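You operate a simulated robot arm through the tools that you are given. There is no shell and no other tool. Be economical: measure what you need, move in short steps, check, and stop when the job is done.

Carry out the task below with a simulated two-armed robot. There is one attempt and no reset: what you move stays moved.

Task
Press the round yellow button two times. Close the drawer left of the sink. Take the brown paper bag on the top of the back counter and put it away on the upper shelf under the fryer. Put the yellow paper bag on the top of the steel counter. Any order will do.

It is judged by the outcome, as a careful person would: the job done as asked, and still so three seconds after it is handed in. It fails if anything else is knocked over, pushed out of place, dropped, spilled or broken.

Robot
Two 7-joint arms with fingered hands on one trunk, on a base that drives. Base frame: it is fixed to the floor where the robot stands at the start and does not move with it; the origin is under the middle of the robot, x ahead of it, y to its left, z up; the surface under the hand at the start is at about z = 92. Units: cm, rad, N and s.
The left shoulder is at the start at [2.2, 21.5, 124.8], the right one opposite. With the tool pointing down near the work surface each hand reaches from about 10 to 68 cm from the robot's upright axis, wherever it stands, measured 20 degrees to its own side. Places, roughly: brown paper bag [50, 150, 100]; drawer left of the sink [40, 10, 80]; round yellow button [50, 20, 100]; top of the steel counter [-160, 70, 80]; upper shelf under the fryer [-140, 160, 50]; yellow paper bag [-125, 125, 50]. Payload 3.6 kg a hand.
The tool frame of a hand sits at the grasp point between the pads (the TCP): z along the fingers, y along the line on which they close. The tips reach 2.2 cm beyond it. Largest opening 13.2 cm; the body of the gripper starts 6 cm behind the TCP. The gripper is a hand of 4 fingers: y runs from the thumb to the fingers, the wrist lies at [0, 0, -20.3] in the tool frame, and closing takes about 1.5 s.
Orientation is that of the tool frame in the base frame, as [roll, pitch, yaw] about the fixed x, y, z axes, in that order (R = Rz(yaw) Ry(pitch) Rx(roll)). With the fingers straight down and closing along the base's y, the tool's x points along the base's -x, its y along +y and its z along -z.

Tools
- The arms move only by the tool send_rows. It takes "left_motion", "right_motion" or both (then of equal length, played together; a hand with none holds still); each is a list of rows, each a list of 3 entries, a list of its own where there are three numbers: the shift along the tool's x, y, z in cm, then the turn, a rotation vector about the tool's x, y, z in rad, then the opening, from 0 (shut) to 1 (fully open). In form: [[[dx, dy, dz], [ax, ay, az], jaw], ...]. A call has 1 to 20 rows; each row shifts and turns the commanded pose from where the row before left it, along the tool's axes as they then stand. Rows are played at 5 a second. More than 5 cm and 0.15 rad between two rows, or a gripper value outside its range, and nothing of the call is played. Where a pose cannot be reached the arm comes as near as it can. A force on the tool above 40 N (or 10 N above the force at the start of the call, whichever is more), or a blocked arm, ends the call early, and 0.2 s more pass. Each finger travels about 10.8 cm/s and halts on what it meets, pressing with about 28 N; the grip force reading is that of the motor and also rises with nothing between the fingers. The clock runs only during rows and for 0.2 s after the last one: add rows that do not move to give the fingers time. It gives the time, the measured TCP pose, the force on the tool (base axes), the opening and the grip force at its end, in the units of the frame above (readings bear some noise), with the torque about the TCP (base axes, N m) and any sound that the robot's microphone picked up.
- Cameras (640 x 400 px; columns grow to the right, rows downward): "scene" is now at [16.96, 0.01, 119.83]; the picture's right is [0.12, -0.99, 0.00], its down [-0.19, -0.02, -0.98] and it looks along [0.97, 0.12, -0.19] (base axes); focal length 214 px, centre (320, 200). "left" rides on the left gripper at [-5.3, -5.3, -8.4] in its tool frame; the picture's right is [0.71, -0.71, 0.00], its down [0.53, 0.53, -0.67] and it looks along [0.47, 0.47, 0.74] (tool axes); focal length 247 px, centre (320, 200). "right" rides on the right gripper at [5.3, -5.3, -8.4] in its tool frame; the picture's right is [0.71, 0.71, 0.00], its down [-0.53, 0.53, -0.67] and it looks along [-0.47, 0.47, 0.74] (tool axes); focal length 247 px, centre (320, 200). There is no depth. A picture from a camera that has moved, and an enlarged one, comes with that camera's place and axes in the base frame and with its lens. The place of the scene camera against the robot may be out by one fixed shift of up to 2.5 cm in any direction.
- capture(camera): a new picture of that camera. The clock stands still meanwhile.
- raise_lower(by): slides the trunk up (or, below 0, down) by that many cm; the arms and the scene camera ride with it, the base frame stays. It gives what a move gives, with no picture.
- roll_base(legs): drives the robot by 1 to 6 legs, each [ahead, turn to the left] in cm and rad, along the robot's own axes; the way and the turn of a leg run together, so that a leg with both is an arc; at most 150 cm and 3.142 rad a leg. The arms and the cameras ride along, it lands a little off, and it stops where it bumps. It gives what a move gives.
- set_grasp(shape, hand): the hand has 4 fingers and takes this shape, open, in about a second: jaw (thumb against the fingers, like two jaws); tri (thumb and two fingers); tip (a fingertip pinch); poke (one finger out to press); point (the index stretched); flat (the hand flat); cup (the hand cupped); fist (a fist). The gripper value then closes the fingers along that shape, each until it touches; the sizes above hold for jaw. It gives what a move gives, with no picture.
- turn_head(pan, tilt): turns the head with the scene camera to pan (to the left, within 1.047 rad either way) and tilt (down, from -0.506 to 1.204), counted from straight ahead of the robot. It gives what a move gives.
- inspect(camera, box): a new picture of the part [left, top, right, bottom] of that camera's present view, enlarged. The clock stands still meanwhile.
- job_done(): hands the job in; it is judged then, once.

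Go step by step. Nothing tells you exact positions but the pictures and the camera data: compare them with the known pose of the tool, close in by small moves and look again before you grip or let go. The budget is 165 turns and 130 pictures, counting those below and the enlarged ones. Unless the task says otherwise, let go and move clear before handing in, and close with one line.

The tools are called by a JSON object that holds its "fn" and its "kwargs". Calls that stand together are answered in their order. send_rows: Moves the arms, as the interface text tells. Its arguments: {"type":"object","properties":{"left_motion":{"type":"array","items":{"type":"array"}},"right_motion":{"type":"array","items":{"type":"array"}}},"required":[]} The other tools are called the same way: raise_lower (by) slides the trunk up or down; set_grasp (shape, hand) gives the hand a shape; roll_base (legs) drives the base; turn_head (pan, tilt) turns the head that bears the scene camera; capture (camera) takes a picture; inspect (camera, box) takes an enlarged picture of a part of a camera's view; job_done () hands the job in.

At the start:

```text
time: 0.0
left_ee_pos: [38.42, 37.36, 134.08]
left_ee_rot: [-3.141, -0.001, -3.138]
left_wrist_force: [-0.8, -1.0, -0.3]
left_wrist_torque: [0.0, 0.01, 0.01]
left_grip_width: 13.18
left_grasp_force: 0.1
left_shape: jaw
right_ee_pos: [35.51, -0.08, 132.41]
right_ee_rot: [3.141, 0.0, -3.139]
right_wrist_force: [0.0, 0.3, 0.4]
right_wrist_torque: [-0.01, -0.01, 0.01]
right_grip_width: 13.19
right_grasp_force: 0.0
right_shape: jaw
trunk travel left (down, up): [-52.5, 15.1]
robot x, y, heading: [-0.18, 0.05, -0.005]
head pan, tilt: [0.124, 0.194]
```

scene: 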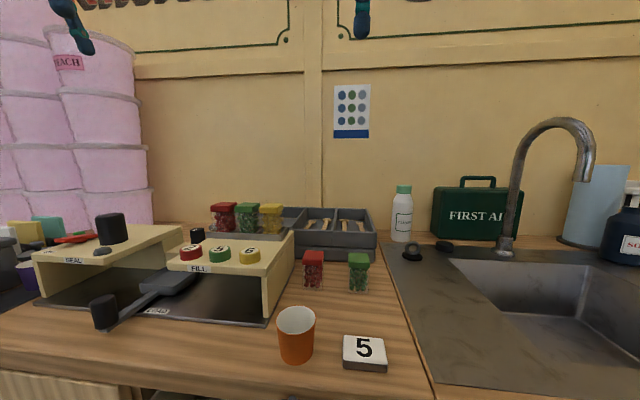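
right: 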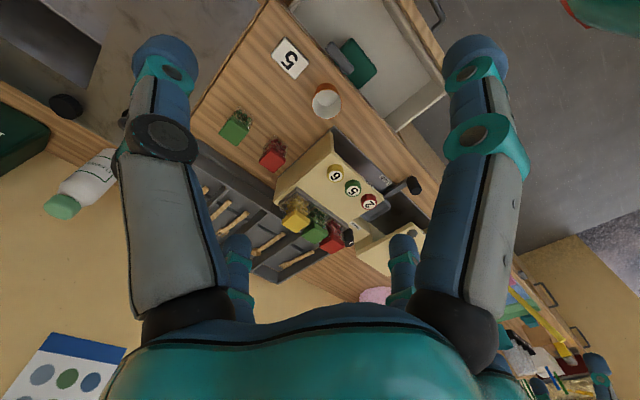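
left: 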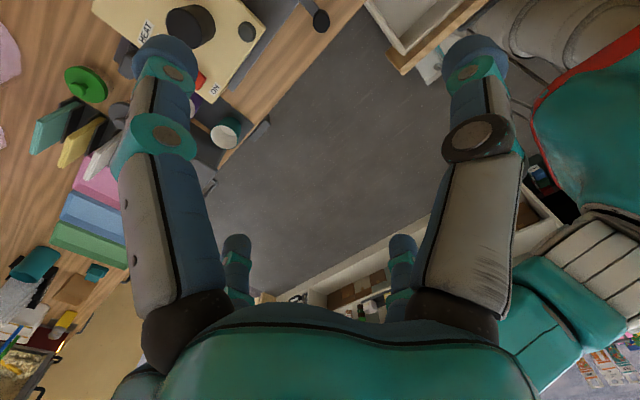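

I see the button panel (2, 5, 6), with the yellow button at right, and an open drawer below. I'll look down at the drawer and zoom on the buttons.

{"fn": "inspect", "kwargs": {"camera": "scene", "box": [160, 190, 400, 340]}}

{"fn": "turn_head", "kwargs": {"pan": 0.2, "tilt": 0.9}}

{"fn": "capture", "kwargs": {"camera": "scene"}}

```text
2.67 times, centred on (280, 265) of scene
camera zoom: at [16.96, 0.01, 119.83], right [0.12, -0.99, 0.0], down [-0.19, -0.02, -0.98], along [0.97, 0.12, -0.19], focal length 572 px, centre (427, 27)
```

zoom: 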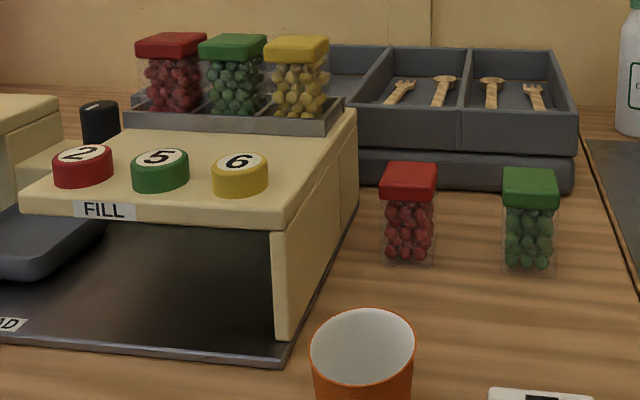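

```text
time: 1.1
left_ee_pos: [38.31, 37.44, 134.08]
left_ee_rot: [3.14, 0.0, -3.138]
left_wrist_force: [0.3, -1.3, -0.4]
left_wrist_torque: [0.02, -0.01, 0.0]
left_grip_width: 13.19
left_grasp_force: 0.0
left_shape: jaw
right_ee_pos: [35.49, -0.08, 132.57]
right_ee_rot: [3.141, 0.0, 3.141]
right_wrist_force: [-0.4, 1.1, 0.7]
right_wrist_torque: [0.02, -0.02, 0.03]
right_grip_width: 13.15
right_grasp_force: 0.0
right_shape: jaw
trunk travel left (down, up): [-52.5, 15.1]
robot x, y, heading: [0.11, -0.15, -0.001]
head pan, tilt: [0.201, 0.901]
```

```text
125 pictures are left
camera scene: at [15.12, 0.36, 113.62], right [0.2, -0.98, 0.0], down [-0.77, -0.16, -0.62], along [0.61, 0.12, -0.78], focal length 214 px, centre (320, 200)
```

scene: 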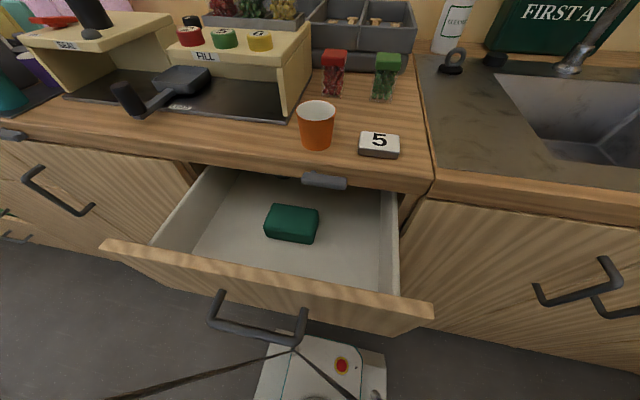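

The yellow button triangulates to about (46, 14.5, 105) and the drawer is open by ~12 cm. I'll shape the left hand to poke and move the right hand aside.

{"fn": "set_grasp", "kwargs": {"shape": "poke", "hand": "left"}}

{"fn": "send_rows", "kwargs": {"left_motion": [[[-1.5, -4.5, 0], [0, 0, 0], 1], [[-1.5, -4.5, 0], [0, 0, 0], 1], [[-1.5, -4.5, 0], [0, 0, 0], 1], [[-1.5, -4.5, 0], [0, 0, 0], 1], [[-1.5, -4.5, 0], [0, 0, 0], 1]], "right_motion": [[[0, -4.5, 0], [0, 0, 0], 1], [[0, -4.5, 0], [0, 0, 0], 1], [[0, -4.5, 0], [0, 0, 0], 1], [[0, -4.5, 0], [0, 0, 0], 1], [[0, -4.5, 0], [0, 0, 0], 1]]}}

{"fn": "capture", "kwargs": {"camera": "left"}}

{"fn": "turn_head", "kwargs": {"pan": 0.3, "tilt": 0.1}}

{"fn": "capture", "kwargs": {"camera": "scene"}}

```text
time: 2.0
left_ee_pos: [38.34, 37.47, 134.05]
left_ee_rot: [3.141, -0.001, -3.138]
left_wrist_force: [0.3, -0.2, 0.0]
left_wrist_torque: [0.02, -0.02, 0.0]
left_grip_width: 0.0
left_grasp_force: 0.0
left_shape: poke
right_ee_pos: [35.51, 0.03, 132.54]
right_ee_rot: [3.141, 0.001, 3.141]
right_wrist_force: [0.0, 0.7, 0.8]
right_wrist_torque: [-0.07, -0.02, 0.01]
right_grip_width: 13.19
right_grasp_force: 0.1
right_shape: jaw
trunk travel left (down, up): [-52.5, 15.1]
robot x, y, heading: [0.09, 0.01, 0.001]
head pan, tilt: [0.201, 0.901]
```

```text
time: 3.2
left_ee_pos: [45.83, 14.45, 134.39]
left_ee_rot: [3.138, 0.001, -3.139]
left_wrist_force: [0.0, -0.6, -0.1]
left_wrist_torque: [0.08, -0.01, 0.01]
left_grip_width: 0.02
left_grasp_force: 0.2
left_shape: poke
right_ee_pos: [35.41, -23.02, 132.31]
right_ee_rot: [3.138, -0.002, -3.14]
right_wrist_force: [0.5, -0.2, -1.1]
right_wrist_torque: [0.05, -0.02, -0.02]
right_grip_width: 13.19
right_grasp_force: 0.0
right_shape: jaw
trunk travel left (down, up): [-52.5, 15.1]
robot x, y, heading: [-0.48, 0.16, -0.005]
head pan, tilt: [0.201, 0.901]
```

```text
124 pictures are left
camera left: at [51.17, 9.09, 142.83], right [-0.71, -0.71, 0.0], down [-0.53, 0.52, 0.67], along [-0.47, 0.47, -0.74], focal length 247 px, centre (320, 200)
```

left: 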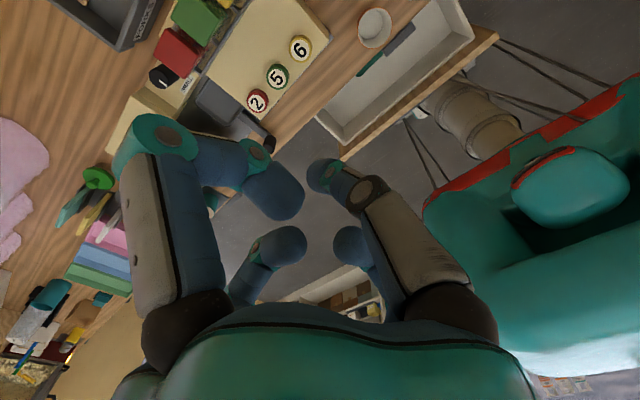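

```text
time: 4.3
left_ee_pos: [45.8, 14.89, 134.33]
left_ee_rot: [-3.142, 0.0, -3.139]
left_wrist_force: [1.2, -0.2, -0.6]
left_wrist_torque: [-0.01, 0.02, 0.0]
left_grip_width: 0.0
left_grasp_force: 0.0
left_shape: poke
right_ee_pos: [35.45, -22.58, 132.45]
right_ee_rot: [-3.141, -0.001, -3.139]
right_wrist_force: [-0.9, -0.2, -0.2]
right_wrist_torque: [0.01, 0.01, 0.02]
right_grip_width: 13.19
right_grasp_force: 0.0
right_shape: jaw
trunk travel left (down, up): [-52.5, 15.1]
robot x, y, heading: [0.14, -0.33, 0.002]
head pan, tilt: [0.3, 0.099]
```

```text
123 pictures are left
camera scene: at [16.53, 1.58, 120.69], right [0.3, -0.96, 0.0], down [-0.1, -0.03, -0.99], along [0.95, 0.29, -0.1], focal length 214 px, centre (320, 200)
```

scene: 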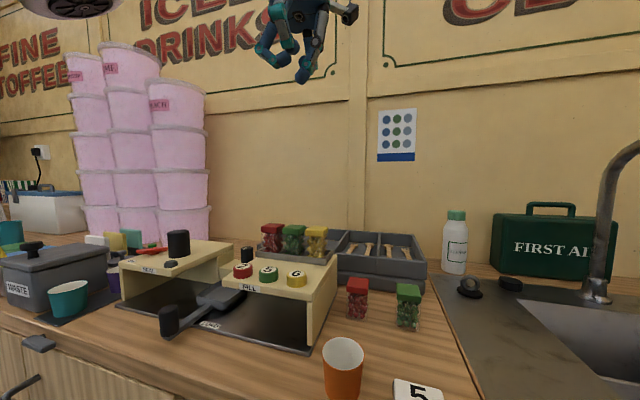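

Ray comparison of both wrist cameras puts the button at about (48, 16.2, 102). I go above it and look again.

{"fn": "send_rows", "kwargs": {"left_motion": [[[-1, 0.7, 4], [0, 0, 0], 1], [[-1.2, 0.7, 4], [0, 0, 0], 1], [[0, 0, 4], [0, 0, 0], 1], [[0, 0, 4], [0, 0, 0], 1], [[0, 0, 4], [0, 0, 0], 1], [[0, 0, 4], [0, 0, 0], 1], [[0, 0, 0], [0, 0, 0], 1]]}}

{"fn": "capture", "kwargs": {"camera": "left"}}

{"fn": "inspect", "kwargs": {"camera": "scene", "box": [180, 180, 420, 330]}}

```text
time: 5.9
left_ee_pos: [48.2, 16.43, 110.07]
left_ee_rot: [3.141, 0.0, -3.139]
left_wrist_force: [-0.1, 0.0, 0.2]
left_wrist_torque: [0.02, 0.04, 0.01]
left_grip_width: 0.0
left_grasp_force: 0.1
left_shape: poke
right_ee_pos: [35.39, -22.69, 132.47]
right_ee_rot: [3.139, 0.001, -3.14]
right_wrist_force: [-0.3, -0.4, -0.2]
right_wrist_torque: [0.01, 0.0, 0.06]
right_grip_width: 13.23
right_grasp_force: 0.0
right_shape: jaw
trunk travel left (down, up): [-52.5, 15.1]
robot x, y, heading: [0.1, -0.11, 0.002]
head pan, tilt: [0.3, 0.099]
```

```text
122 pictures are left
camera left: at [53.4, 11.07, 118.47], right [-0.71, -0.71, 0.0], down [-0.53, 0.53, 0.67], along [-0.47, 0.47, -0.74], focal length 247 px, centre (320, 200)
```

left: 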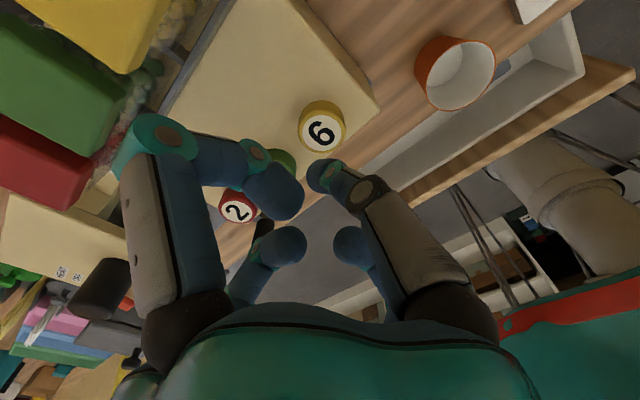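

```text
2.67 times, centred on (300, 255) of scene
camera zoom: at [16.5, 1.55, 120.71], right [0.3, -0.96, 0.0], down [-0.1, -0.03, -0.99], along [0.95, 0.29, -0.1], focal length 572 px, centre (373, 53)
```

zoom: 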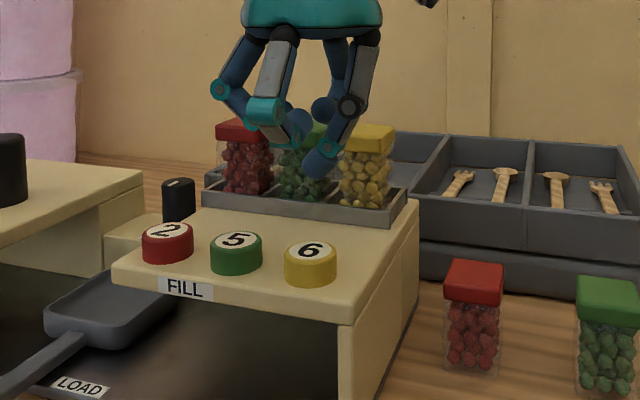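

The finger is over the button, with its tip about 5 cm above. I'll go down slowly until I feel or hear it.

{"fn": "send_rows", "kwargs": {"left_motion": [[[0, 0, 1.5], [0, 0, 0], 1], [[0, 0, 1.5], [0, 0, 0], 1], [[0, 0, 0.5], [0, 0, 0], 1], [[0, 0, 0.5], [0, 0, 0], 1], [[0, 0, 0], [0, 0, 0], 1]]}}

{"fn": "capture", "kwargs": {"camera": "left"}}

{"fn": "inspect", "kwargs": {"camera": "scene", "box": [220, 200, 380, 300]}}

```text
time: 7.1
left_ee_pos: [48.13, 16.51, 106.08]
left_ee_rot: [-3.141, 0.001, -3.138]
left_wrist_force: [-0.5, 0.2, -0.1]
left_wrist_torque: [0.05, 0.03, -0.02]
left_grip_width: 0.02
left_grasp_force: 0.1
left_shape: poke
right_ee_pos: [35.44, -22.62, 132.3]
right_ee_rot: [3.14, 0.0, -3.139]
right_wrist_force: [0.6, 0.3, 1.1]
right_wrist_torque: [0.02, -0.03, -0.05]
right_grip_width: 13.2
right_grasp_force: 0.1
right_shape: jaw
trunk travel left (down, up): [-52.5, 15.1]
robot x, y, heading: [-0.13, -0.18, -0.004]
head pan, tilt: [0.3, 0.099]
```

```text
120 pictures are left
camera left: at [53.51, 11.06, 114.48], right [-0.7, -0.71, 0.0], down [-0.53, 0.52, 0.67], along [-0.47, 0.47, -0.74], focal length 247 px, centre (320, 200)
```

left: 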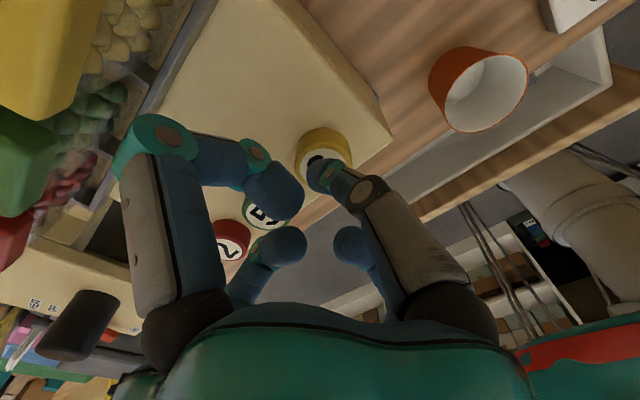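

```text
4.00 times, centred on (300, 250) of scene
camera zoom: at [16.52, 1.57, 120.7], right [0.3, -0.96, 0.0], down [-0.1, -0.03, -0.99], along [0.95, 0.29, -0.1], focal length 858 px, centre (400, 0)
```

zoom: 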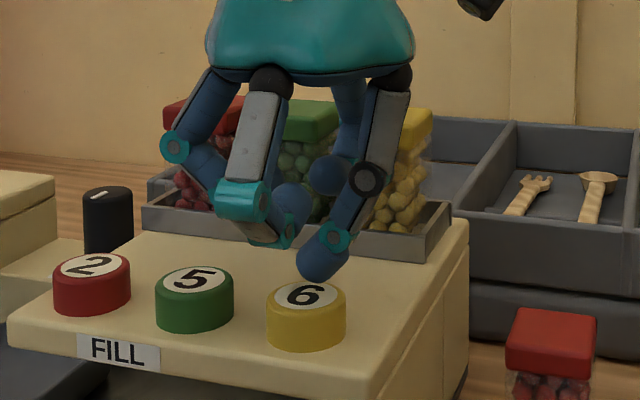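

The tip is just above the "6" button, centred. I press in small steps.

{"fn": "send_rows", "kwargs": {"left_motion": [[[0, -0.2, 0.5], [0, 0, 0], 1], [[0, -0.2, 0.5], [0, 0, 0], 1], [[0, 0, 0.3], [0, 0, 0], 1], [[0, 0, 0.3], [0, 0, 0], 1]]}}

```text
time: 8.1
left_ee_pos: [48.12, 15.89, 104.67]
left_ee_rot: [-3.141, 0.0, -3.138]
left_wrist_force: [-0.2, 0.6, 6.6]
left_wrist_torque: [0.04, 0.02, 0.0]
left_grip_width: 0.0
left_grasp_force: 0.1
left_shape: poke
right_ee_pos: [35.43, -22.67, 132.57]
right_ee_rot: [-3.141, 0.0, -3.141]
right_wrist_force: [0.3, 0.3, -0.3]
right_wrist_torque: [-0.01, 0.01, -0.06]
right_grip_width: 13.18
right_grasp_force: 0.1
right_shape: jaw
trunk travel left (down, up): [-52.5, 15.1]
robot x, y, heading: [-0.13, 0.17, -0.001]
head pan, tilt: [0.3, 0.099]
heard: click
```

A click sounded with 6.6 N: one press. I lift, pause, then press again.

{"fn": "send_rows", "kwargs": {"left_motion": [[[0, 0, -1.0], [0, 0, 0], 1], [[0, 0, -1.6], [0, 0, 0], 1], [[0, 0, 0], [0, 0, 0], 1], [[0, 0, 0], [0, 0, 0], 1]]}}

{"fn": "inspect", "kwargs": {"camera": "scene", "box": [220, 200, 380, 300]}}

{"fn": "send_rows", "kwargs": {"left_motion": [[[0, 0, 1.0], [0, 0, 0], 1], [[0, 0, 0.6], [0, 0, 0], 1], [[0, 0, 0.4], [0, 0, 0], 1], [[0, 0, 0.3], [0, 0, 0], 1], [[0, 0, 0.3], [0, 0, 0], 1]]}}

```text
time: 9.1
left_ee_pos: [48.22, 15.97, 107.13]
left_ee_rot: [3.141, 0.0, -3.138]
left_wrist_force: [0.1, 0.8, -1.1]
left_wrist_torque: [0.0, -0.01, 0.01]
left_grip_width: 0.03
left_grasp_force: 0.0
left_shape: poke
right_ee_pos: [35.54, -22.64, 132.45]
right_ee_rot: [3.14, 0.0, -3.14]
right_wrist_force: [-1.2, -0.6, 0.3]
right_wrist_torque: [0.02, -0.02, 0.02]
right_grip_width: 13.2
right_grasp_force: 0.0
right_shape: jaw
trunk travel left (down, up): [-52.5, 15.1]
robot x, y, heading: [-0.19, 0.08, -0.003]
head pan, tilt: [0.3, 0.099]
```

```text
4.00 times, centred on (300, 250) of scene
camera zoom: at [16.52, 1.57, 120.7], right [0.3, -0.96, 0.0], down [-0.1, -0.03, -0.99], along [0.95, 0.29, -0.1], focal length 858 px, centre (400, 0)
```

zoom: 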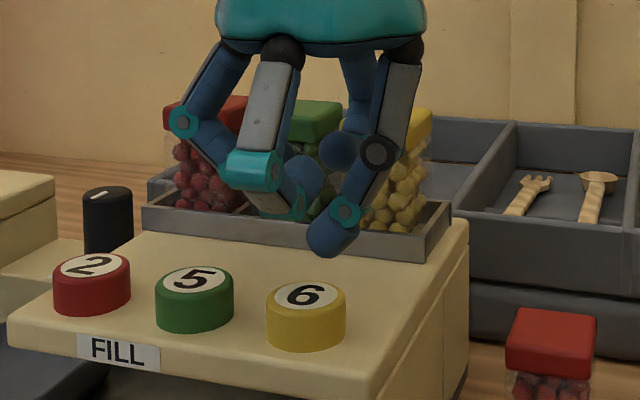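

```text
time: 10.3
left_ee_pos: [48.17, 15.83, 104.6]
left_ee_rot: [-3.14, 0.003, -3.139]
left_wrist_force: [1.7, -0.5, 7.9]
left_wrist_torque: [0.01, -0.01, 0.01]
left_grip_width: 0.0
left_grasp_force: 0.1
left_shape: poke
right_ee_pos: [35.46, -22.65, 132.49]
right_ee_rot: [3.139, 0.001, -3.142]
right_wrist_force: [0.3, 0.0, -0.1]
right_wrist_torque: [-0.04, -0.03, 0.03]
right_grip_width: 13.19
right_grasp_force: 0.0
right_shape: jaw
trunk travel left (down, up): [-52.5, 15.1]
robot x, y, heading: [-0.03, 0.33, -0.002]
head pan, tilt: [0.3, 0.099]
heard: click
```

Second click: the button is done. I lift the hand away and back off so I can push the drawer shut.

{"fn": "send_rows", "kwargs": {"left_motion": [[[0, 0, -4], [0, 0, 0], 1], [[0, 0, -4], [0, 0, 0], 1], [[0, 0, -4], [0, 0, 0], 1], [[0, 0, -4], [0, 0, 0], 1], [[3, 0, -3], [0, 0, 0], 1], [[4, 0, 0], [0, 0, 0], 1], [[4, 0, 0], [0, 0, 0], 1]]}}

{"fn": "roll_base", "kwargs": {"legs": [[-38, 0]]}}

{"fn": "turn_head", "kwargs": {"pan": 0.2, "tilt": 0.6}}

{"fn": "capture", "kwargs": {"camera": "scene"}}

{"fn": "set_grasp", "kwargs": {"shape": "fist", "hand": "left"}}

```text
time: 11.9
left_ee_pos: [37.07, 15.86, 123.58]
left_ee_rot: [-3.142, 0.002, -3.138]
left_wrist_force: [0.0, 1.1, 0.2]
left_wrist_torque: [-0.02, -0.04, 0.0]
left_grip_width: 0.01
left_grasp_force: 0.1
left_shape: poke
right_ee_pos: [35.51, -22.72, 132.56]
right_ee_rot: [3.141, 0.001, -3.14]
right_wrist_force: [0.2, -0.3, -0.2]
right_wrist_torque: [-0.02, -0.02, -0.01]
right_grip_width: 13.2
right_grasp_force: 0.1
right_shape: jaw
trunk travel left (down, up): [-52.5, 15.1]
robot x, y, heading: [0.3, 0.06, 0.001]
head pan, tilt: [0.3, 0.099]
```

```text
time: 14.3
left_ee_pos: [-0.51, 15.72, 123.73]
left_ee_rot: [3.14, 0.001, 3.137]
left_wrist_force: [0.8, 0.4, -0.7]
left_wrist_torque: [-0.02, 0.01, -0.02]
left_grip_width: 0.0
left_grasp_force: 0.1
left_shape: poke
right_ee_pos: [-2.5, -22.79, 132.51]
right_ee_rot: [-3.142, 0.0, 3.137]
right_wrist_force: [-0.4, 0.3, 0.3]
right_wrist_torque: [-0.01, -0.01, -0.03]
right_grip_width: 13.21
right_grasp_force: 0.0
right_shape: jaw
trunk travel left (down, up): [-52.5, 15.1]
robot x, y, heading: [-37.44, -0.11, -0.008]
head pan, tilt: [0.3, 0.099]
```

```text
time: 15.2
left_ee_pos: [-0.49, 15.75, 123.72]
left_ee_rot: [3.141, -0.001, 3.14]
left_wrist_force: [0.7, 0.0, -0.1]
left_wrist_torque: [0.03, 0.01, 0.0]
left_grip_width: 0.05
left_grasp_force: 0.0
left_shape: poke
right_ee_pos: [-2.49, -22.84, 132.46]
right_ee_rot: [3.141, 0.001, 3.138]
right_wrist_force: [-0.6, 0.1, 0.6]
right_wrist_torque: [0.0, 0.01, 0.01]
right_grip_width: 13.21
right_grasp_force: 0.1
right_shape: jaw
trunk travel left (down, up): [-52.5, 15.1]
robot x, y, heading: [-37.88, 0.13, -0.003]
head pan, tilt: [0.201, 0.6]
```

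```text
117 pictures are left
camera scene: at [-21.37, 0.59, 116.1], right [0.19, -0.98, 0.0], down [-0.55, -0.11, -0.83], along [0.81, 0.16, -0.56], focal length 214 px, centre (320, 200)
```

scene: 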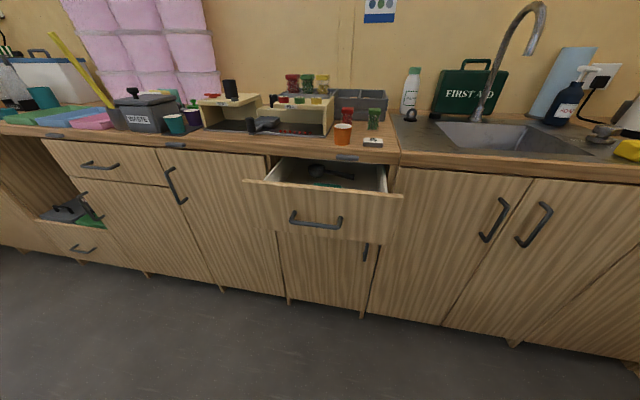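

```text
time: 16.1
left_ee_pos: [-0.42, 15.82, 123.63]
left_ee_rot: [-3.141, -0.001, 3.137]
left_wrist_force: [0.9, -1.4, -0.5]
left_wrist_torque: [0.0, 0.02, 0.0]
left_grip_width: 0.0
left_grasp_force: 0.2
left_shape: fist
right_ee_pos: [-2.45, -22.88, 132.58]
right_ee_rot: [3.141, 0.001, 3.136]
right_wrist_force: [1.0, -0.1, 0.6]
right_wrist_torque: [0.0, -0.02, -0.03]
right_grip_width: 13.21
right_grasp_force: 0.0
right_shape: jaw
trunk travel left (down, up): [-52.5, 15.1]
robot x, y, heading: [-37.72, 0.43, -0.006]
head pan, tilt: [0.201, 0.6]
```

The drawer front is around x≈22, z 71–88, y −9 to 28, with the handle at z≈79. I'll point the left fist forward and bring it in front of the panel above the handle.

{"fn": "send_rows", "kwargs": {"left_motion": [[[-4, -1, 0], [0, 0, 0], 0], [[-4, -1, 0], [0, 0, 0], 0], [[-4, -1, 0], [0, 0, 0], 0], [[-2, -1, 0], [0, 0, 0], 0], [[0, 0, 0], [0, -0.1428, 0], 0], [[0, 0, 0], [0, -0.1428, 0], 0], [[0, 0, 0], [0, -0.1428, 0], 0], [[0, 0, 0], [0, -0.1428, 0], 0], [[0, 0, 0], [0, -0.1428, 0], 0], [[0, 0, 0], [0, -0.1428, 0], 0], [[0, 0, 0], [0, -0.1428, 0], 0], [[0, 0, 0], [0, -0.1428, 0], 0], [[0, 0, 0], [0, -0.1428, 0], 0], [[0, 0, 0], [0, -0.1428, 0], 0], [[0, 0, 0], [0, -0.1428, 0], 0]]}}

{"fn": "raise_lower", "kwargs": {"by": -20}}

```text
time: 19.3
left_ee_pos: [13.39, 11.18, 123.64]
left_ee_rot: [0.004, 1.57, -0.003]
left_wrist_force: [0.6, -0.6, -0.8]
left_wrist_torque: [0.0, -0.01, 0.04]
left_grip_width: 0.0
left_grasp_force: 0.1
left_shape: fist
right_ee_pos: [-2.54, -23.04, 132.58]
right_ee_rot: [3.138, 0.0, 3.134]
right_wrist_force: [0.0, -0.4, 0.3]
right_wrist_torque: [0.04, -0.03, -0.01]
right_grip_width: 13.2
right_grasp_force: 0.1
right_shape: jaw
trunk travel left (down, up): [-52.5, 15.1]
robot x, y, heading: [-37.64, -0.27, -0.003]
head pan, tilt: [0.201, 0.6]
```

```text
time: 21.5
left_ee_pos: [13.5, 11.69, 103.73]
left_ee_rot: [-0.273, 1.571, -0.278]
left_wrist_force: [-0.9, 0.2, -0.5]
left_wrist_torque: [-0.04, -0.04, -0.04]
left_grip_width: 0.03
left_grasp_force: 0.0
left_shape: fist
right_ee_pos: [-2.44, -22.85, 112.56]
right_ee_rot: [3.141, 0.002, 3.135]
right_wrist_force: [0.5, 0.7, -0.5]
right_wrist_torque: [0.02, 0.03, -0.04]
right_grip_width: 13.17
right_grasp_force: 0.0
right_shape: jaw
trunk travel left (down, up): [-32.5, 35.1]
robot x, y, heading: [-37.81, 0.13, -0.006]
head pan, tilt: [0.201, 0.6]
```

{"fn": "send_rows", "kwargs": {"left_motion": [[[4, 0, 0], [0, 0, 0], 0], [[4, 0, 0], [0, 0, 0], 0], [[4, 0, 0], [0, 0, 0], 0], [[4, 0, 0], [0, 0, 0], 0], [[3, 0, 0], [0, 0, 0], 0], [[0, 0, 0], [0, 0, 0], 0]]}}

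{"fn": "capture", "kwargs": {"camera": "scene"}}

{"fn": "capture", "kwargs": {"camera": "left"}}

```text
time: 22.9
left_ee_pos: [13.54, 11.58, 84.56]
left_ee_rot: [-2.249, 1.571, -2.256]
left_wrist_force: [0.3, 1.0, -1.2]
left_wrist_torque: [0.01, 0.01, 0.03]
left_grip_width: 0.0
left_grasp_force: 0.0
left_shape: fist
right_ee_pos: [-2.5, -22.74, 112.52]
right_ee_rot: [3.141, -0.001, 3.137]
right_wrist_force: [-0.4, 0.8, 0.3]
right_wrist_torque: [-0.01, -0.01, 0.04]
right_grip_width: 13.17
right_grasp_force: 0.0
right_shape: jaw
trunk travel left (down, up): [-32.5, 35.1]
robot x, y, heading: [-37.77, 0.09, -0.008]
head pan, tilt: [0.201, 0.6]
```

```text
116 pictures are left
camera scene: at [-21.16, 0.58, 95.6], right [0.19, -0.98, 0.0], down [-0.56, -0.11, -0.82], along [0.81, 0.16, -0.57], focal length 214 px, centre (320, 200)
```

scene: 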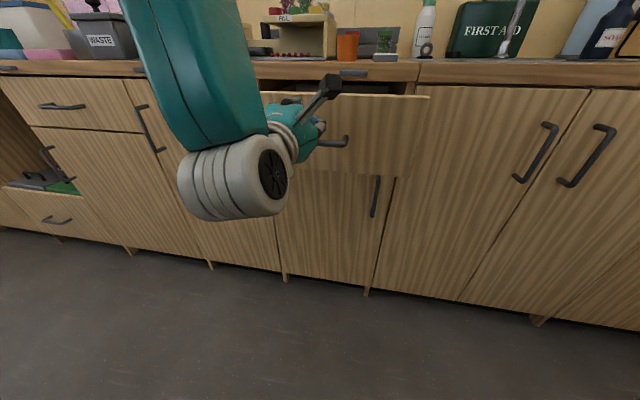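

```text
115 pictures are left
camera left: at [5.22, 6.32, 89.99], right [0.0, -0.71, -0.71], down [-0.67, 0.53, -0.53], along [0.75, 0.47, -0.47], focal length 247 px, centre (320, 200)
```

left: 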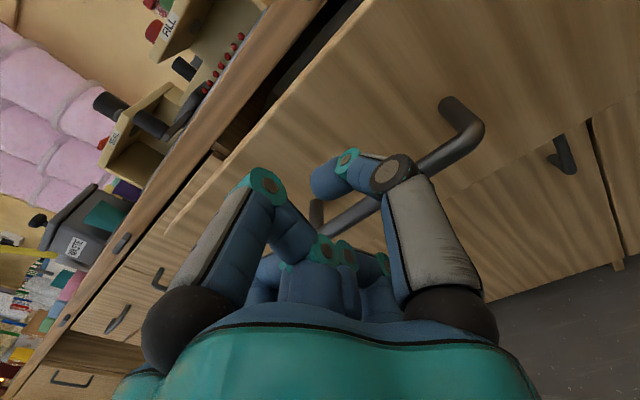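

The fist is in front of the panel at handle height or just above. I push forward slowly.

{"fn": "send_rows", "kwargs": {"left_motion": [[[0, 0, 1.5], [0, 0, 0], 0], [[0, 0, 1.5], [0, 0, 0], 0], [[0, 0, 1.5], [0, 0, 0], 0], [[0, 0, 1.5], [0, 0, 0], 0], [[0, 0, 1.5], [0, 0, 0], 0], [[0, 0, 1.5], [0, 0, 0], 0], [[0, 0, 0], [0, 0, 0], 0]]}}

{"fn": "capture", "kwargs": {"camera": "left"}}

{"fn": "inspect", "kwargs": {"camera": "scene", "box": [230, 0, 470, 150]}}

```text
time: 24.5
left_ee_pos: [22.55, 11.72, 84.71]
left_ee_rot: [0.283, 1.57, 0.28]
left_wrist_force: [-0.6, -0.4, 2.5]
left_wrist_torque: [-0.02, 0.05, 0.0]
left_grip_width: 0.03
left_grasp_force: 0.1
left_shape: fist
right_ee_pos: [-2.33, -22.8, 112.55]
right_ee_rot: [3.14, 0.001, 3.137]
right_wrist_force: [-0.2, 0.8, -0.1]
right_wrist_torque: [0.04, -0.03, -0.02]
right_grip_width: 13.18
right_grasp_force: 0.0
right_shape: jaw
trunk travel left (down, up): [-32.5, 35.1]
robot x, y, heading: [-37.82, 0.06, -0.01]
head pan, tilt: [0.201, 0.6]
```

```text
114 pictures are left
camera left: at [14.17, 6.32, 90.13], right [0.0, -0.71, -0.71], down [-0.67, 0.53, -0.53], along [0.75, 0.47, -0.47], focal length 247 px, centre (320, 200)
```

left: 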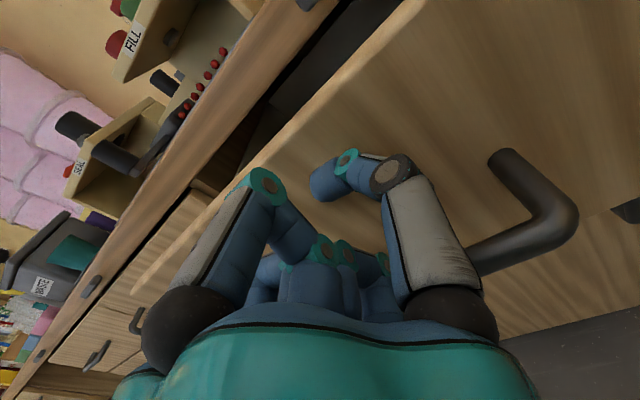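

```text
2.67 times, centred on (350, 75) of scene
camera zoom: at [-21.18, 0.58, 95.61], right [0.19, -0.98, 0.0], down [-0.55, -0.11, -0.82], along [0.81, 0.16, -0.57], focal length 572 px, centre (240, 533)
```

zoom: 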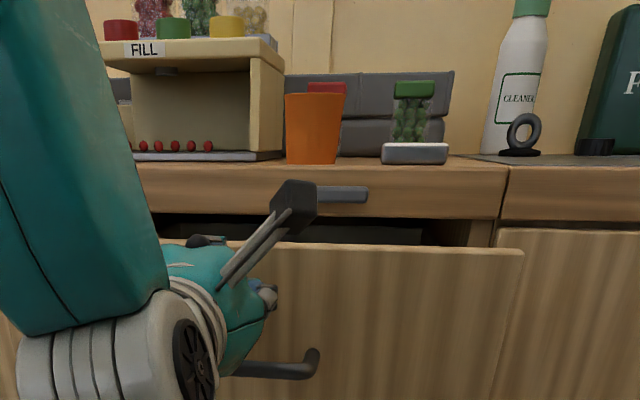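

The hand is above the handle bar and nearly touching the panel. I keep pushing.

{"fn": "send_rows", "kwargs": {"left_motion": [[[0, 0, 1.5], [0, 0, 0], 0], [[0, 0, 1.5], [0, 0, 0], 0], [[0, 0, 1.5], [0, 0, 0], 0], [[0, 0, 1.5], [0, 0, 0], 0], [[0, 0, 1.5], [0, 0, 0], 0], [[0, 0, 1.5], [0, 0, 0], 0], [[0, 0, 1.5], [0, 0, 0], 0], [[0, 0, 1.5], [0, 0, 0], 0]]}}

{"fn": "inspect", "kwargs": {"camera": "scene", "box": [230, 0, 470, 150]}}

```text
time: 26.3
left_ee_pos: [34.26, 9.89, 85.22]
left_ee_rot: [3.115, 1.567, 3.12]
left_wrist_force: [-1.1, 0.2, 0.2]
left_wrist_torque: [0.0, 0.0, -0.04]
left_grip_width: 0.01
left_grasp_force: 0.0
left_shape: fist
left hand out of reach, approached as far as the arm can: row 2, 3, 4, 6
right_ee_pos: [-2.44, -22.9, 112.53]
right_ee_rot: [3.14, -0.002, 3.136]
right_wrist_force: [0.3, -0.4, 0.8]
right_wrist_torque: [0.01, -0.03, 0.01]
right_grip_width: 13.18
right_grasp_force: 0.0
right_shape: jaw
trunk travel left (down, up): [-32.5, 35.1]
robot x, y, heading: [-38.07, 0.22, -0.009]
head pan, tilt: [0.201, 0.6]
```

```text
2.67 times, centred on (350, 75) of scene
camera zoom: at [-21.13, 0.58, 95.59], right [0.19, -0.98, 0.0], down [-0.56, -0.11, -0.82], along [0.81, 0.16, -0.57], focal length 572 px, centre (240, 533)
```

zoom: 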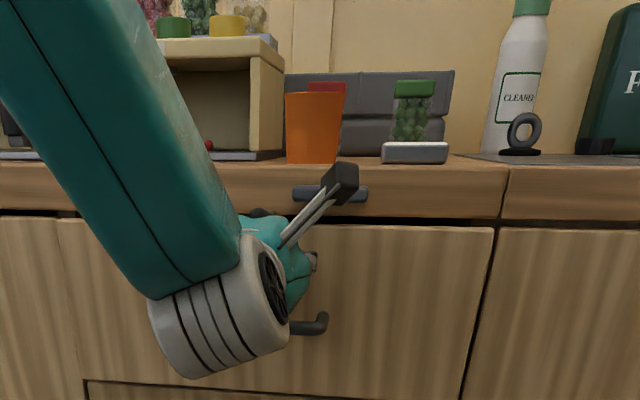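

It's nearly shut but the arm ran out of reach. I retract a bit, drive 8 cm closer, and push on until it resists.

{"fn": "send_rows", "kwargs": {"left_motion": [[[0, 0, -3], [0, 0, 0], 0], [[0, 0, -3], [0, 0, 0], 0], [[0, 0, -3], [0, 0, 0], 0]]}}

{"fn": "roll_base", "kwargs": {"legs": [[8, 0]]}}

{"fn": "send_rows", "kwargs": {"left_motion": [[[0, 0, 1], [0, 0, 0], 0], [[0, 0, 1], [0, 0, 0], 0], [[0, 0, 1], [0, 0, 0], 0], [[0, 0, 0.5], [0, 0, 0], 0], [[0, 0, 0.5], [0, 0, 0], 0], [[0, 0, 0.5], [0, 0, 0], 0], [[0, 0, 0.5], [0, 0, 0], 0], [[0, 0, 0.5], [0, 0, 0], 0]]}}

{"fn": "capture", "kwargs": {"camera": "left"}}

```text
time: 27.1
left_ee_pos: [25.13, 10.2, 85.12]
left_ee_rot: [0.553, 1.57, 0.549]
left_wrist_force: [-0.2, -0.2, 0.2]
left_wrist_torque: [0.0, -0.01, -0.03]
left_grip_width: 0.0
left_grasp_force: 0.1
left_shape: fist
right_ee_pos: [-2.39, -22.74, 112.55]
right_ee_rot: [-3.141, 0.0, 3.136]
right_wrist_force: [0.1, 0.1, 0.7]
right_wrist_torque: [0.02, -0.03, 0.0]
right_grip_width: 13.2
right_grasp_force: 0.1
right_shape: jaw
trunk travel left (down, up): [-32.5, 35.1]
robot x, y, heading: [-37.66, 0.74, -0.012]
head pan, tilt: [0.201, 0.6]
```

```text
time: 28.1
left_ee_pos: [33.42, 10.06, 85.05]
left_ee_rot: [-3.139, 1.568, 3.139]
left_wrist_force: [0.3, 0.6, -0.3]
left_wrist_torque: [-0.03, -0.02, -0.01]
left_grip_width: 0.02
left_grasp_force: 0.1
left_shape: fist
right_ee_pos: [5.93, -22.96, 112.38]
right_ee_rot: [3.141, -0.003, 3.136]
right_wrist_force: [0.2, 0.1, -0.1]
right_wrist_torque: [0.02, 0.05, 0.04]
right_grip_width: 13.21
right_grasp_force: 0.0
right_shape: jaw
trunk travel left (down, up): [-32.5, 35.1]
robot x, y, heading: [-29.44, 0.17, -0.012]
head pan, tilt: [0.201, 0.6]
```

```text
time: 29.2
left_ee_pos: [36.28, 9.35, 85.01]
left_ee_rot: [-3.063, 1.56, -3.082]
left_wrist_force: [-21.9, -2.6, 6.6]
left_wrist_torque: [-0.08, -0.07, -0.22]
left_grip_width: 0.0
left_grasp_force: 0.1
left_shape: fist
right_ee_pos: [5.57, -22.85, 112.62]
right_ee_rot: [-3.141, 0.002, 3.135]
right_wrist_force: [-0.8, -0.3, 0.4]
right_wrist_torque: [-0.04, -0.02, -0.01]
right_grip_width: 13.2
right_grasp_force: 0.1
right_shape: jaw
trunk travel left (down, up): [-32.5, 35.1]
robot x, y, heading: [-29.55, -0.12, -0.01]
head pan, tilt: [0.201, 0.6]
stopped in row 5 (left hand): the force on the tool passed its limit at 44 N (the readings are from after the stop); the commanded pose is now the measured one
```

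```text
111 pictures are left
camera left: at [27.78, 4.15, 90.54], right [-0.02, -0.71, -0.71], down [-0.66, 0.54, -0.52], along [0.75, 0.46, -0.48], focal length 247 px, centre (320, 200)
```

left: 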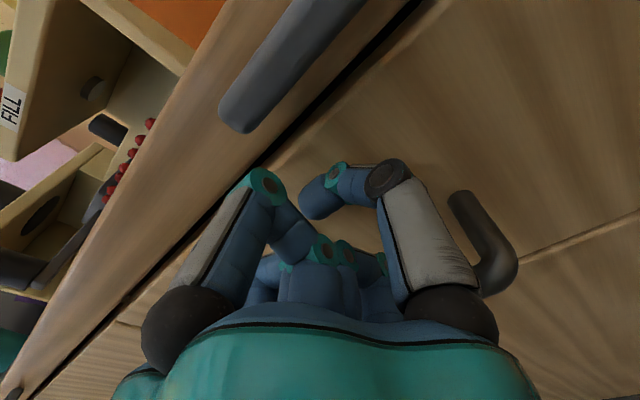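

The drawer is firmly shut. I retract, turn the hand back down, and look left for the brown bag.

{"fn": "send_rows", "kwargs": {"left_motion": [[[0, 0, -4], [0, 0, 0], 0], [[0, 0, -4], [0, 0, 0], 0], [[0, 0, -4], [0, 0, 0], 0]]}}

{"fn": "roll_base", "kwargs": {"legs": [[-15, 0]]}}

{"fn": "raise_lower", "kwargs": {"by": 20}}

{"fn": "send_rows", "kwargs": {"left_motion": [[[0, 0, 0], [0, 0.1428, 0], 0], [[0, 0, 0], [0, 0.1428, 0], 0], [[0, 0, 0], [0, 0.1428, 0], 0], [[0, 0, 0], [0, 0.1428, 0], 0], [[0, 0, 0], [0, 0.1428, 0], 0], [[0, 0, 0], [0, 0.1428, 0], 0], [[0, 0, 0], [0, 0.1428, 0], 0], [[0, 0, 0], [0, 0.1428, 0], 0], [[0, 0, 0], [0, 0.1428, 0], 0], [[0, 0, 0], [0, 0.1428, 0], 0], [[0, 0, 0], [0, 0.1428, 0], 0], [[0, 0, -4], [0, 0, 0], 0], [[0, 0, -4], [0, 0, 0], 0], [[0, 0, -4], [0, 0, 0], 0], [[0, 0, -4], [0, 0, 0], 0]]}}

{"fn": "turn_head", "kwargs": {"pan": 1.04, "tilt": 0.4}}

{"fn": "capture", "kwargs": {"camera": "scene"}}

```text
time: 30.1
left_ee_pos: [24.52, 9.75, 85.01]
left_ee_rot: [3.081, 1.561, 3.066]
left_wrist_force: [0.0, 0.1, 0.7]
left_wrist_torque: [0.0, -0.03, -0.01]
left_grip_width: 0.0
left_grasp_force: 0.1
left_shape: fist
right_ee_pos: [5.79, -22.82, 112.63]
right_ee_rot: [3.141, 0.002, 3.136]
right_wrist_force: [-0.8, -0.1, 0.7]
right_wrist_torque: [-0.01, -0.01, 0.0]
right_grip_width: 13.17
right_grasp_force: 0.0
right_shape: jaw
trunk travel left (down, up): [-32.5, 35.1]
robot x, y, heading: [-29.68, 0.25, -0.002]
head pan, tilt: [0.201, 0.6]
```

```text
time: 31.4
left_ee_pos: [9.2, 10.1, 84.94]
left_ee_rot: [-3.14, 1.562, 3.134]
left_wrist_force: [1.5, -0.3, 0.8]
left_wrist_torque: [-0.03, 0.0, 0.03]
left_grip_width: 0.0
left_grasp_force: 0.0
left_shape: fist
right_ee_pos: [-9.54, -22.63, 112.7]
right_ee_rot: [3.14, 0.001, 3.139]
right_wrist_force: [-0.4, 0.1, 0.6]
right_wrist_torque: [0.01, -0.05, 0.02]
right_grip_width: 13.18
right_grasp_force: 0.0
right_shape: jaw
trunk travel left (down, up): [-32.5, 35.1]
robot x, y, heading: [-44.72, -0.04, -0.004]
head pan, tilt: [0.201, 0.6]
```

```text
time: 33.6
left_ee_pos: [9.28, 10.02, 104.8]
left_ee_rot: [3.132, 1.561, 3.121]
left_wrist_force: [0.3, -0.4, 1.0]
left_wrist_torque: [-0.01, 0.03, 0.03]
left_grip_width: 0.0
left_grasp_force: 0.1
left_shape: fist
right_ee_pos: [-9.39, -22.65, 132.64]
right_ee_rot: [3.141, -0.001, 3.14]
right_wrist_force: [0.9, -0.2, 0.6]
right_wrist_torque: [0.04, 0.02, 0.0]
right_grip_width: 13.17
right_grasp_force: 0.0
right_shape: jaw
trunk travel left (down, up): [-52.5, 15.1]
robot x, y, heading: [-44.79, 0.29, -0.005]
head pan, tilt: [0.201, 0.6]
```

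```text
time: 36.8
left_ee_pos: [9.6, 9.97, 121.12]
left_ee_rot: [3.14, -0.007, 3.132]
left_wrist_force: [-0.2, 0.2, 0.7]
left_wrist_torque: [0.0, 0.0, 0.02]
left_grip_width: 0.0
left_grasp_force: 0.0
left_shape: fist
right_ee_pos: [-9.47, -22.69, 132.55]
right_ee_rot: [3.139, -0.002, 3.139]
right_wrist_force: [0.5, -0.4, -0.2]
right_wrist_torque: [0.03, 0.0, 0.0]
right_grip_width: 13.21
right_grasp_force: 0.0
right_shape: jaw
trunk travel left (down, up): [-52.5, 15.1]
robot x, y, heading: [-44.64, -0.1, -0.0]
head pan, tilt: [0.201, 0.6]
```

```text
time: 38.0
left_ee_pos: [9.57, 10.09, 120.99]
left_ee_rot: [-3.14, -0.01, 3.133]
left_wrist_force: [-0.5, -0.2, 0.1]
left_wrist_torque: [0.01, 0.0, -0.01]
left_grip_width: 0.0
left_grasp_force: 0.1
left_shape: fist
right_ee_pos: [-9.36, -22.69, 132.62]
right_ee_rot: [-3.141, -0.003, 3.14]
right_wrist_force: [1.0, 0.7, 0.8]
right_wrist_torque: [0.02, -0.01, 0.02]
right_grip_width: 13.2
right_grasp_force: 0.0
right_shape: jaw
trunk travel left (down, up): [-52.5, 15.1]
robot x, y, heading: [-44.83, 0.36, -0.003]
head pan, tilt: [1.04, 0.4]
```

```text
110 pictures are left
camera scene: at [-32.37, 6.92, 117.91], right [0.86, -0.51, 0.0], down [-0.2, -0.33, -0.92], along [0.47, 0.79, -0.39], focal length 214 px, centre (320, 200)
```

scene: 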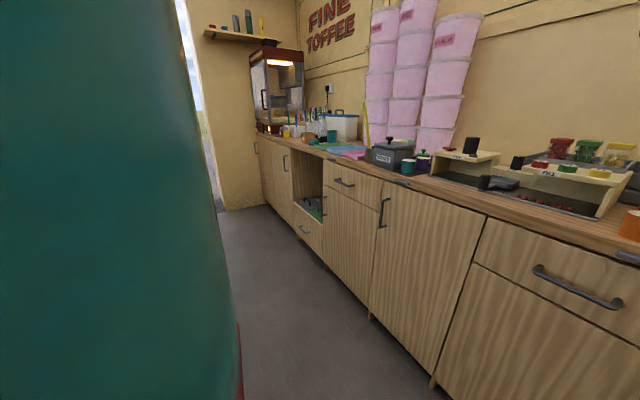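

The floor beside the back counter is clear. I turn left, drive along it, turn back to face it, and look.

{"fn": "roll_base", "kwargs": {"legs": [[0, 1.571], [130, 0], [0, -1.571]]}}

{"fn": "turn_head", "kwargs": {"pan": 0.1, "tilt": 0.4}}

{"fn": "capture", "kwargs": {"camera": "scene"}}

```text
time: 41.4
left_ee_pos: [-40.54, 55.95, 121.08]
left_ee_rot: [-3.138, -0.008, -1.84]
left_wrist_force: [-0.4, 0.4, 0.3]
left_wrist_torque: [-0.01, -0.08, -0.02]
left_grip_width: 0.02
left_grasp_force: 0.0
left_shape: fist
right_ee_pos: [-13.85, 29.33, 132.76]
right_ee_rot: [-3.14, -0.004, -1.831]
right_wrist_force: [-0.4, 0.2, -0.1]
right_wrist_torque: [-0.02, -0.03, -0.02]
right_grip_width: 13.2
right_grasp_force: 0.1
right_shape: jaw
trunk travel left (down, up): [-52.5, 15.1]
robot x, y, heading: [-38.71, -1.26, 1.352]
head pan, tilt: [1.04, 0.4]
stopped in leg 1: the robot was blocked; the commanded pose is now the measured one
```

```text
time: 42.7
left_ee_pos: [-40.18, 55.85, 121.08]
left_ee_rot: [-3.14, -0.009, -1.842]
left_wrist_force: [-0.1, -0.5, 0.4]
left_wrist_torque: [-0.02, 0.04, 0.0]
left_grip_width: 0.01
left_grasp_force: 0.1
left_shape: fist
right_ee_pos: [-13.4, 29.26, 132.71]
right_ee_rot: [3.139, 0.0, -1.831]
right_wrist_force: [-0.5, 0.1, -0.5]
right_wrist_torque: [0.01, 0.02, -0.01]
right_grip_width: 13.19
right_grasp_force: 0.0
right_shape: jaw
trunk travel left (down, up): [-52.5, 15.1]
robot x, y, heading: [-38.71, -1.18, 1.35]
head pan, tilt: [0.099, 0.4]
```

```text
109 pictures are left
camera scene: at [-35.92, 14.3, 117.91], right [0.99, -0.12, 0.0], down [-0.05, -0.39, -0.92], along [0.11, 0.91, -0.39], focal length 214 px, centre (320, 200)
```

scene: 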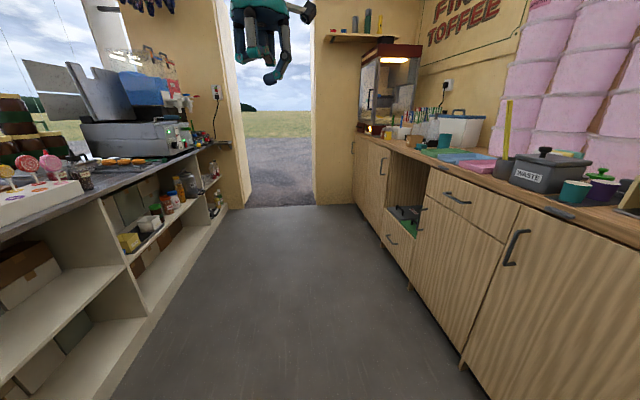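

Something blocked the base while turning. I look around before moving further.

{"fn": "turn_head", "kwargs": {"pan": 1.04, "tilt": 0.8}}

{"fn": "capture", "kwargs": {"camera": "scene"}}

{"fn": "turn_head", "kwargs": {"pan": -1.04, "tilt": 0.8}}

{"fn": "capture", "kwargs": {"camera": "scene"}}

{"fn": "capture", "kwargs": {"camera": "right"}}

{"fn": "capture", "kwargs": {"camera": "left"}}

```text
time: 43.9
left_ee_pos: [-40.22, 55.77, 121.09]
left_ee_rot: [-3.141, -0.008, -1.843]
left_wrist_force: [-0.5, 0.4, -0.1]
left_wrist_torque: [0.01, 0.02, -0.04]
left_grip_width: 0.0
left_grasp_force: 0.0
left_shape: fist
right_ee_pos: [-13.44, 29.28, 132.79]
right_ee_rot: [3.139, 0.0, -1.831]
right_wrist_force: [0.5, -0.6, 0.0]
right_wrist_torque: [-0.02, -0.01, -0.02]
right_grip_width: 13.18
right_grasp_force: 0.1
right_shape: jaw
trunk travel left (down, up): [-52.5, 15.1]
robot x, y, heading: [-38.42, -1.08, 1.354]
head pan, tilt: [1.04, 0.799]
```

```text
108 pictures are left
camera scene: at [-42.9, 10.61, 114.41], right [0.68, 0.73, 0.0], down [0.52, -0.49, -0.7], along [-0.51, 0.47, -0.72], focal length 214 px, centre (320, 200)
```

scene: 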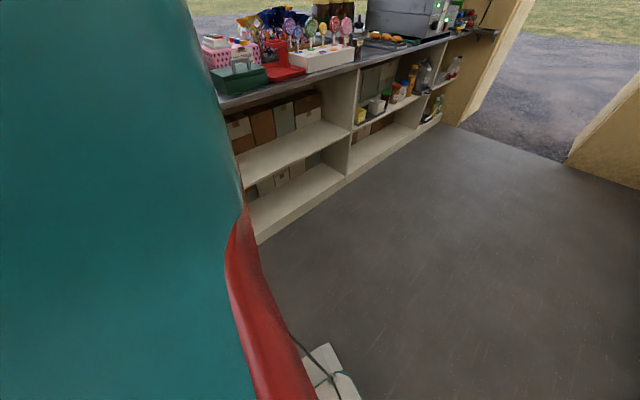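

```text
time: 45.9
left_ee_pos: [-40.14, 55.88, 121.14]
left_ee_rot: [3.141, -0.009, -1.84]
left_wrist_force: [0.1, 0.3, 0.0]
left_wrist_torque: [0.0, 0.0, -0.01]
left_grip_width: 0.0
left_grasp_force: 0.1
left_shape: fist
right_ee_pos: [-13.38, 29.21, 132.67]
right_ee_rot: [3.141, 0.0, -1.831]
right_wrist_force: [0.4, 0.0, -0.4]
right_wrist_torque: [0.01, 0.02, -0.02]
right_grip_width: 13.17
right_grasp_force: 0.1
right_shape: jaw
trunk travel left (down, up): [-52.5, 15.1]
robot x, y, heading: [-38.63, -1.14, 1.348]
head pan, tilt: [-1.04, 0.799]
```

```text
107 pictures are left
camera scene: at [-29.33, 7.58, 114.4], right [0.31, -0.95, 0.0], down [-0.68, -0.22, -0.7], along [0.66, 0.21, -0.72], focal length 214 px, centre (320, 200)
```

scene: 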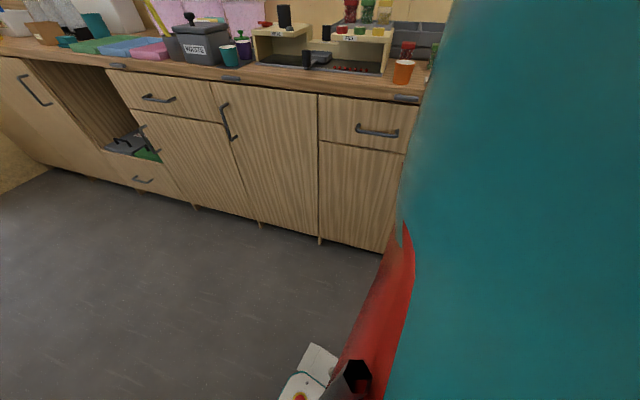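

```text
106 pictures are left
camera right: at [-9.7, 22.63, 141.06], right [-0.87, -0.5, 0.0], down [-0.37, 0.64, 0.67], along [-0.34, 0.58, -0.74], focal length 247 px, centre (320, 200)
```

right: 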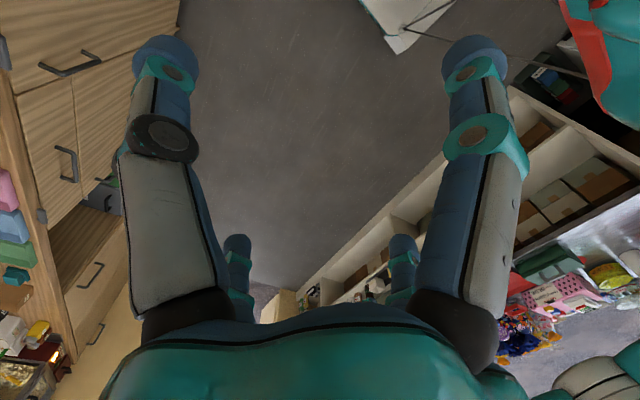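

```text
105 pictures are left
camera left: at [-33.52, 59.53, 129.56], right [0.49, -0.87, 0.01], down [-0.65, -0.36, 0.67], along [-0.58, -0.34, -0.74], focal length 247 px, centre (320, 200)
```

left: 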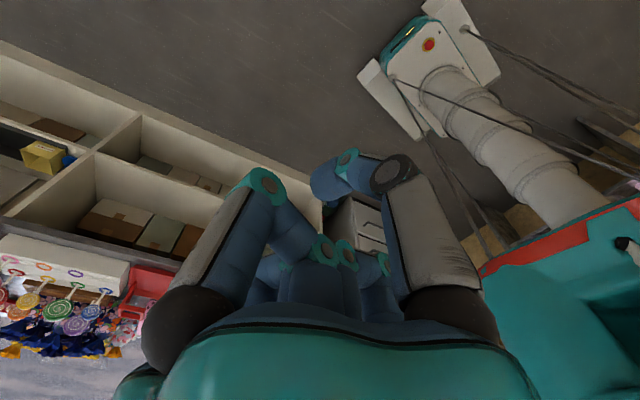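

I can't see the obstruction; it must be behind. The way ahead is clear, so I drive forward away from it, then finish the turn.

{"fn": "roll_base", "kwargs": {"legs": [[30, 0], [0, 0.26]]}}

{"fn": "capture", "kwargs": {"camera": "left"}}

```text
time: 48.8
left_ee_pos: [-47.92, 82.52, 121.16]
left_ee_rot: [3.141, -0.008, -1.587]
left_wrist_force: [0.5, -0.1, -0.9]
left_wrist_torque: [0.01, -0.03, -0.02]
left_grip_width: 0.0
left_grasp_force: 0.2
left_shape: fist
right_ee_pos: [-15.38, 63.28, 132.77]
right_ee_rot: [3.141, 0.002, -1.575]
right_wrist_force: [-1.0, -1.5, 0.1]
right_wrist_torque: [0.02, -0.04, 0.02]
right_grip_width: 13.2
right_grasp_force: 0.1
right_shape: jaw
trunk travel left (down, up): [-52.5, 15.1]
robot x, y, heading: [-31.15, 27.51, 1.607]
head pan, tilt: [-1.04, 0.799]
```

```text
104 pictures are left
camera left: at [-42.51, 87.77, 129.59], right [0.7, -0.72, 0.01], down [-0.53, -0.51, 0.67], along [-0.48, -0.47, -0.74], focal length 247 px, centre (320, 200)
```

left: 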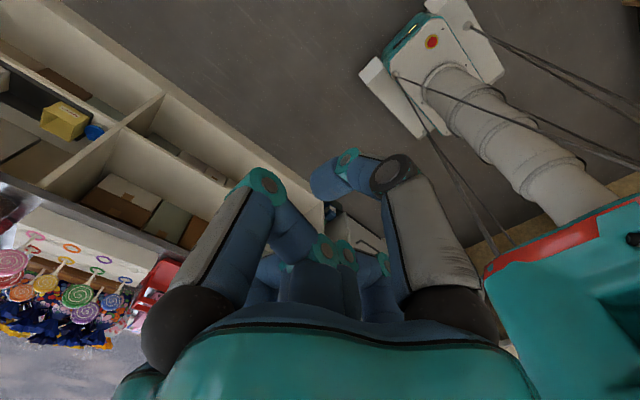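

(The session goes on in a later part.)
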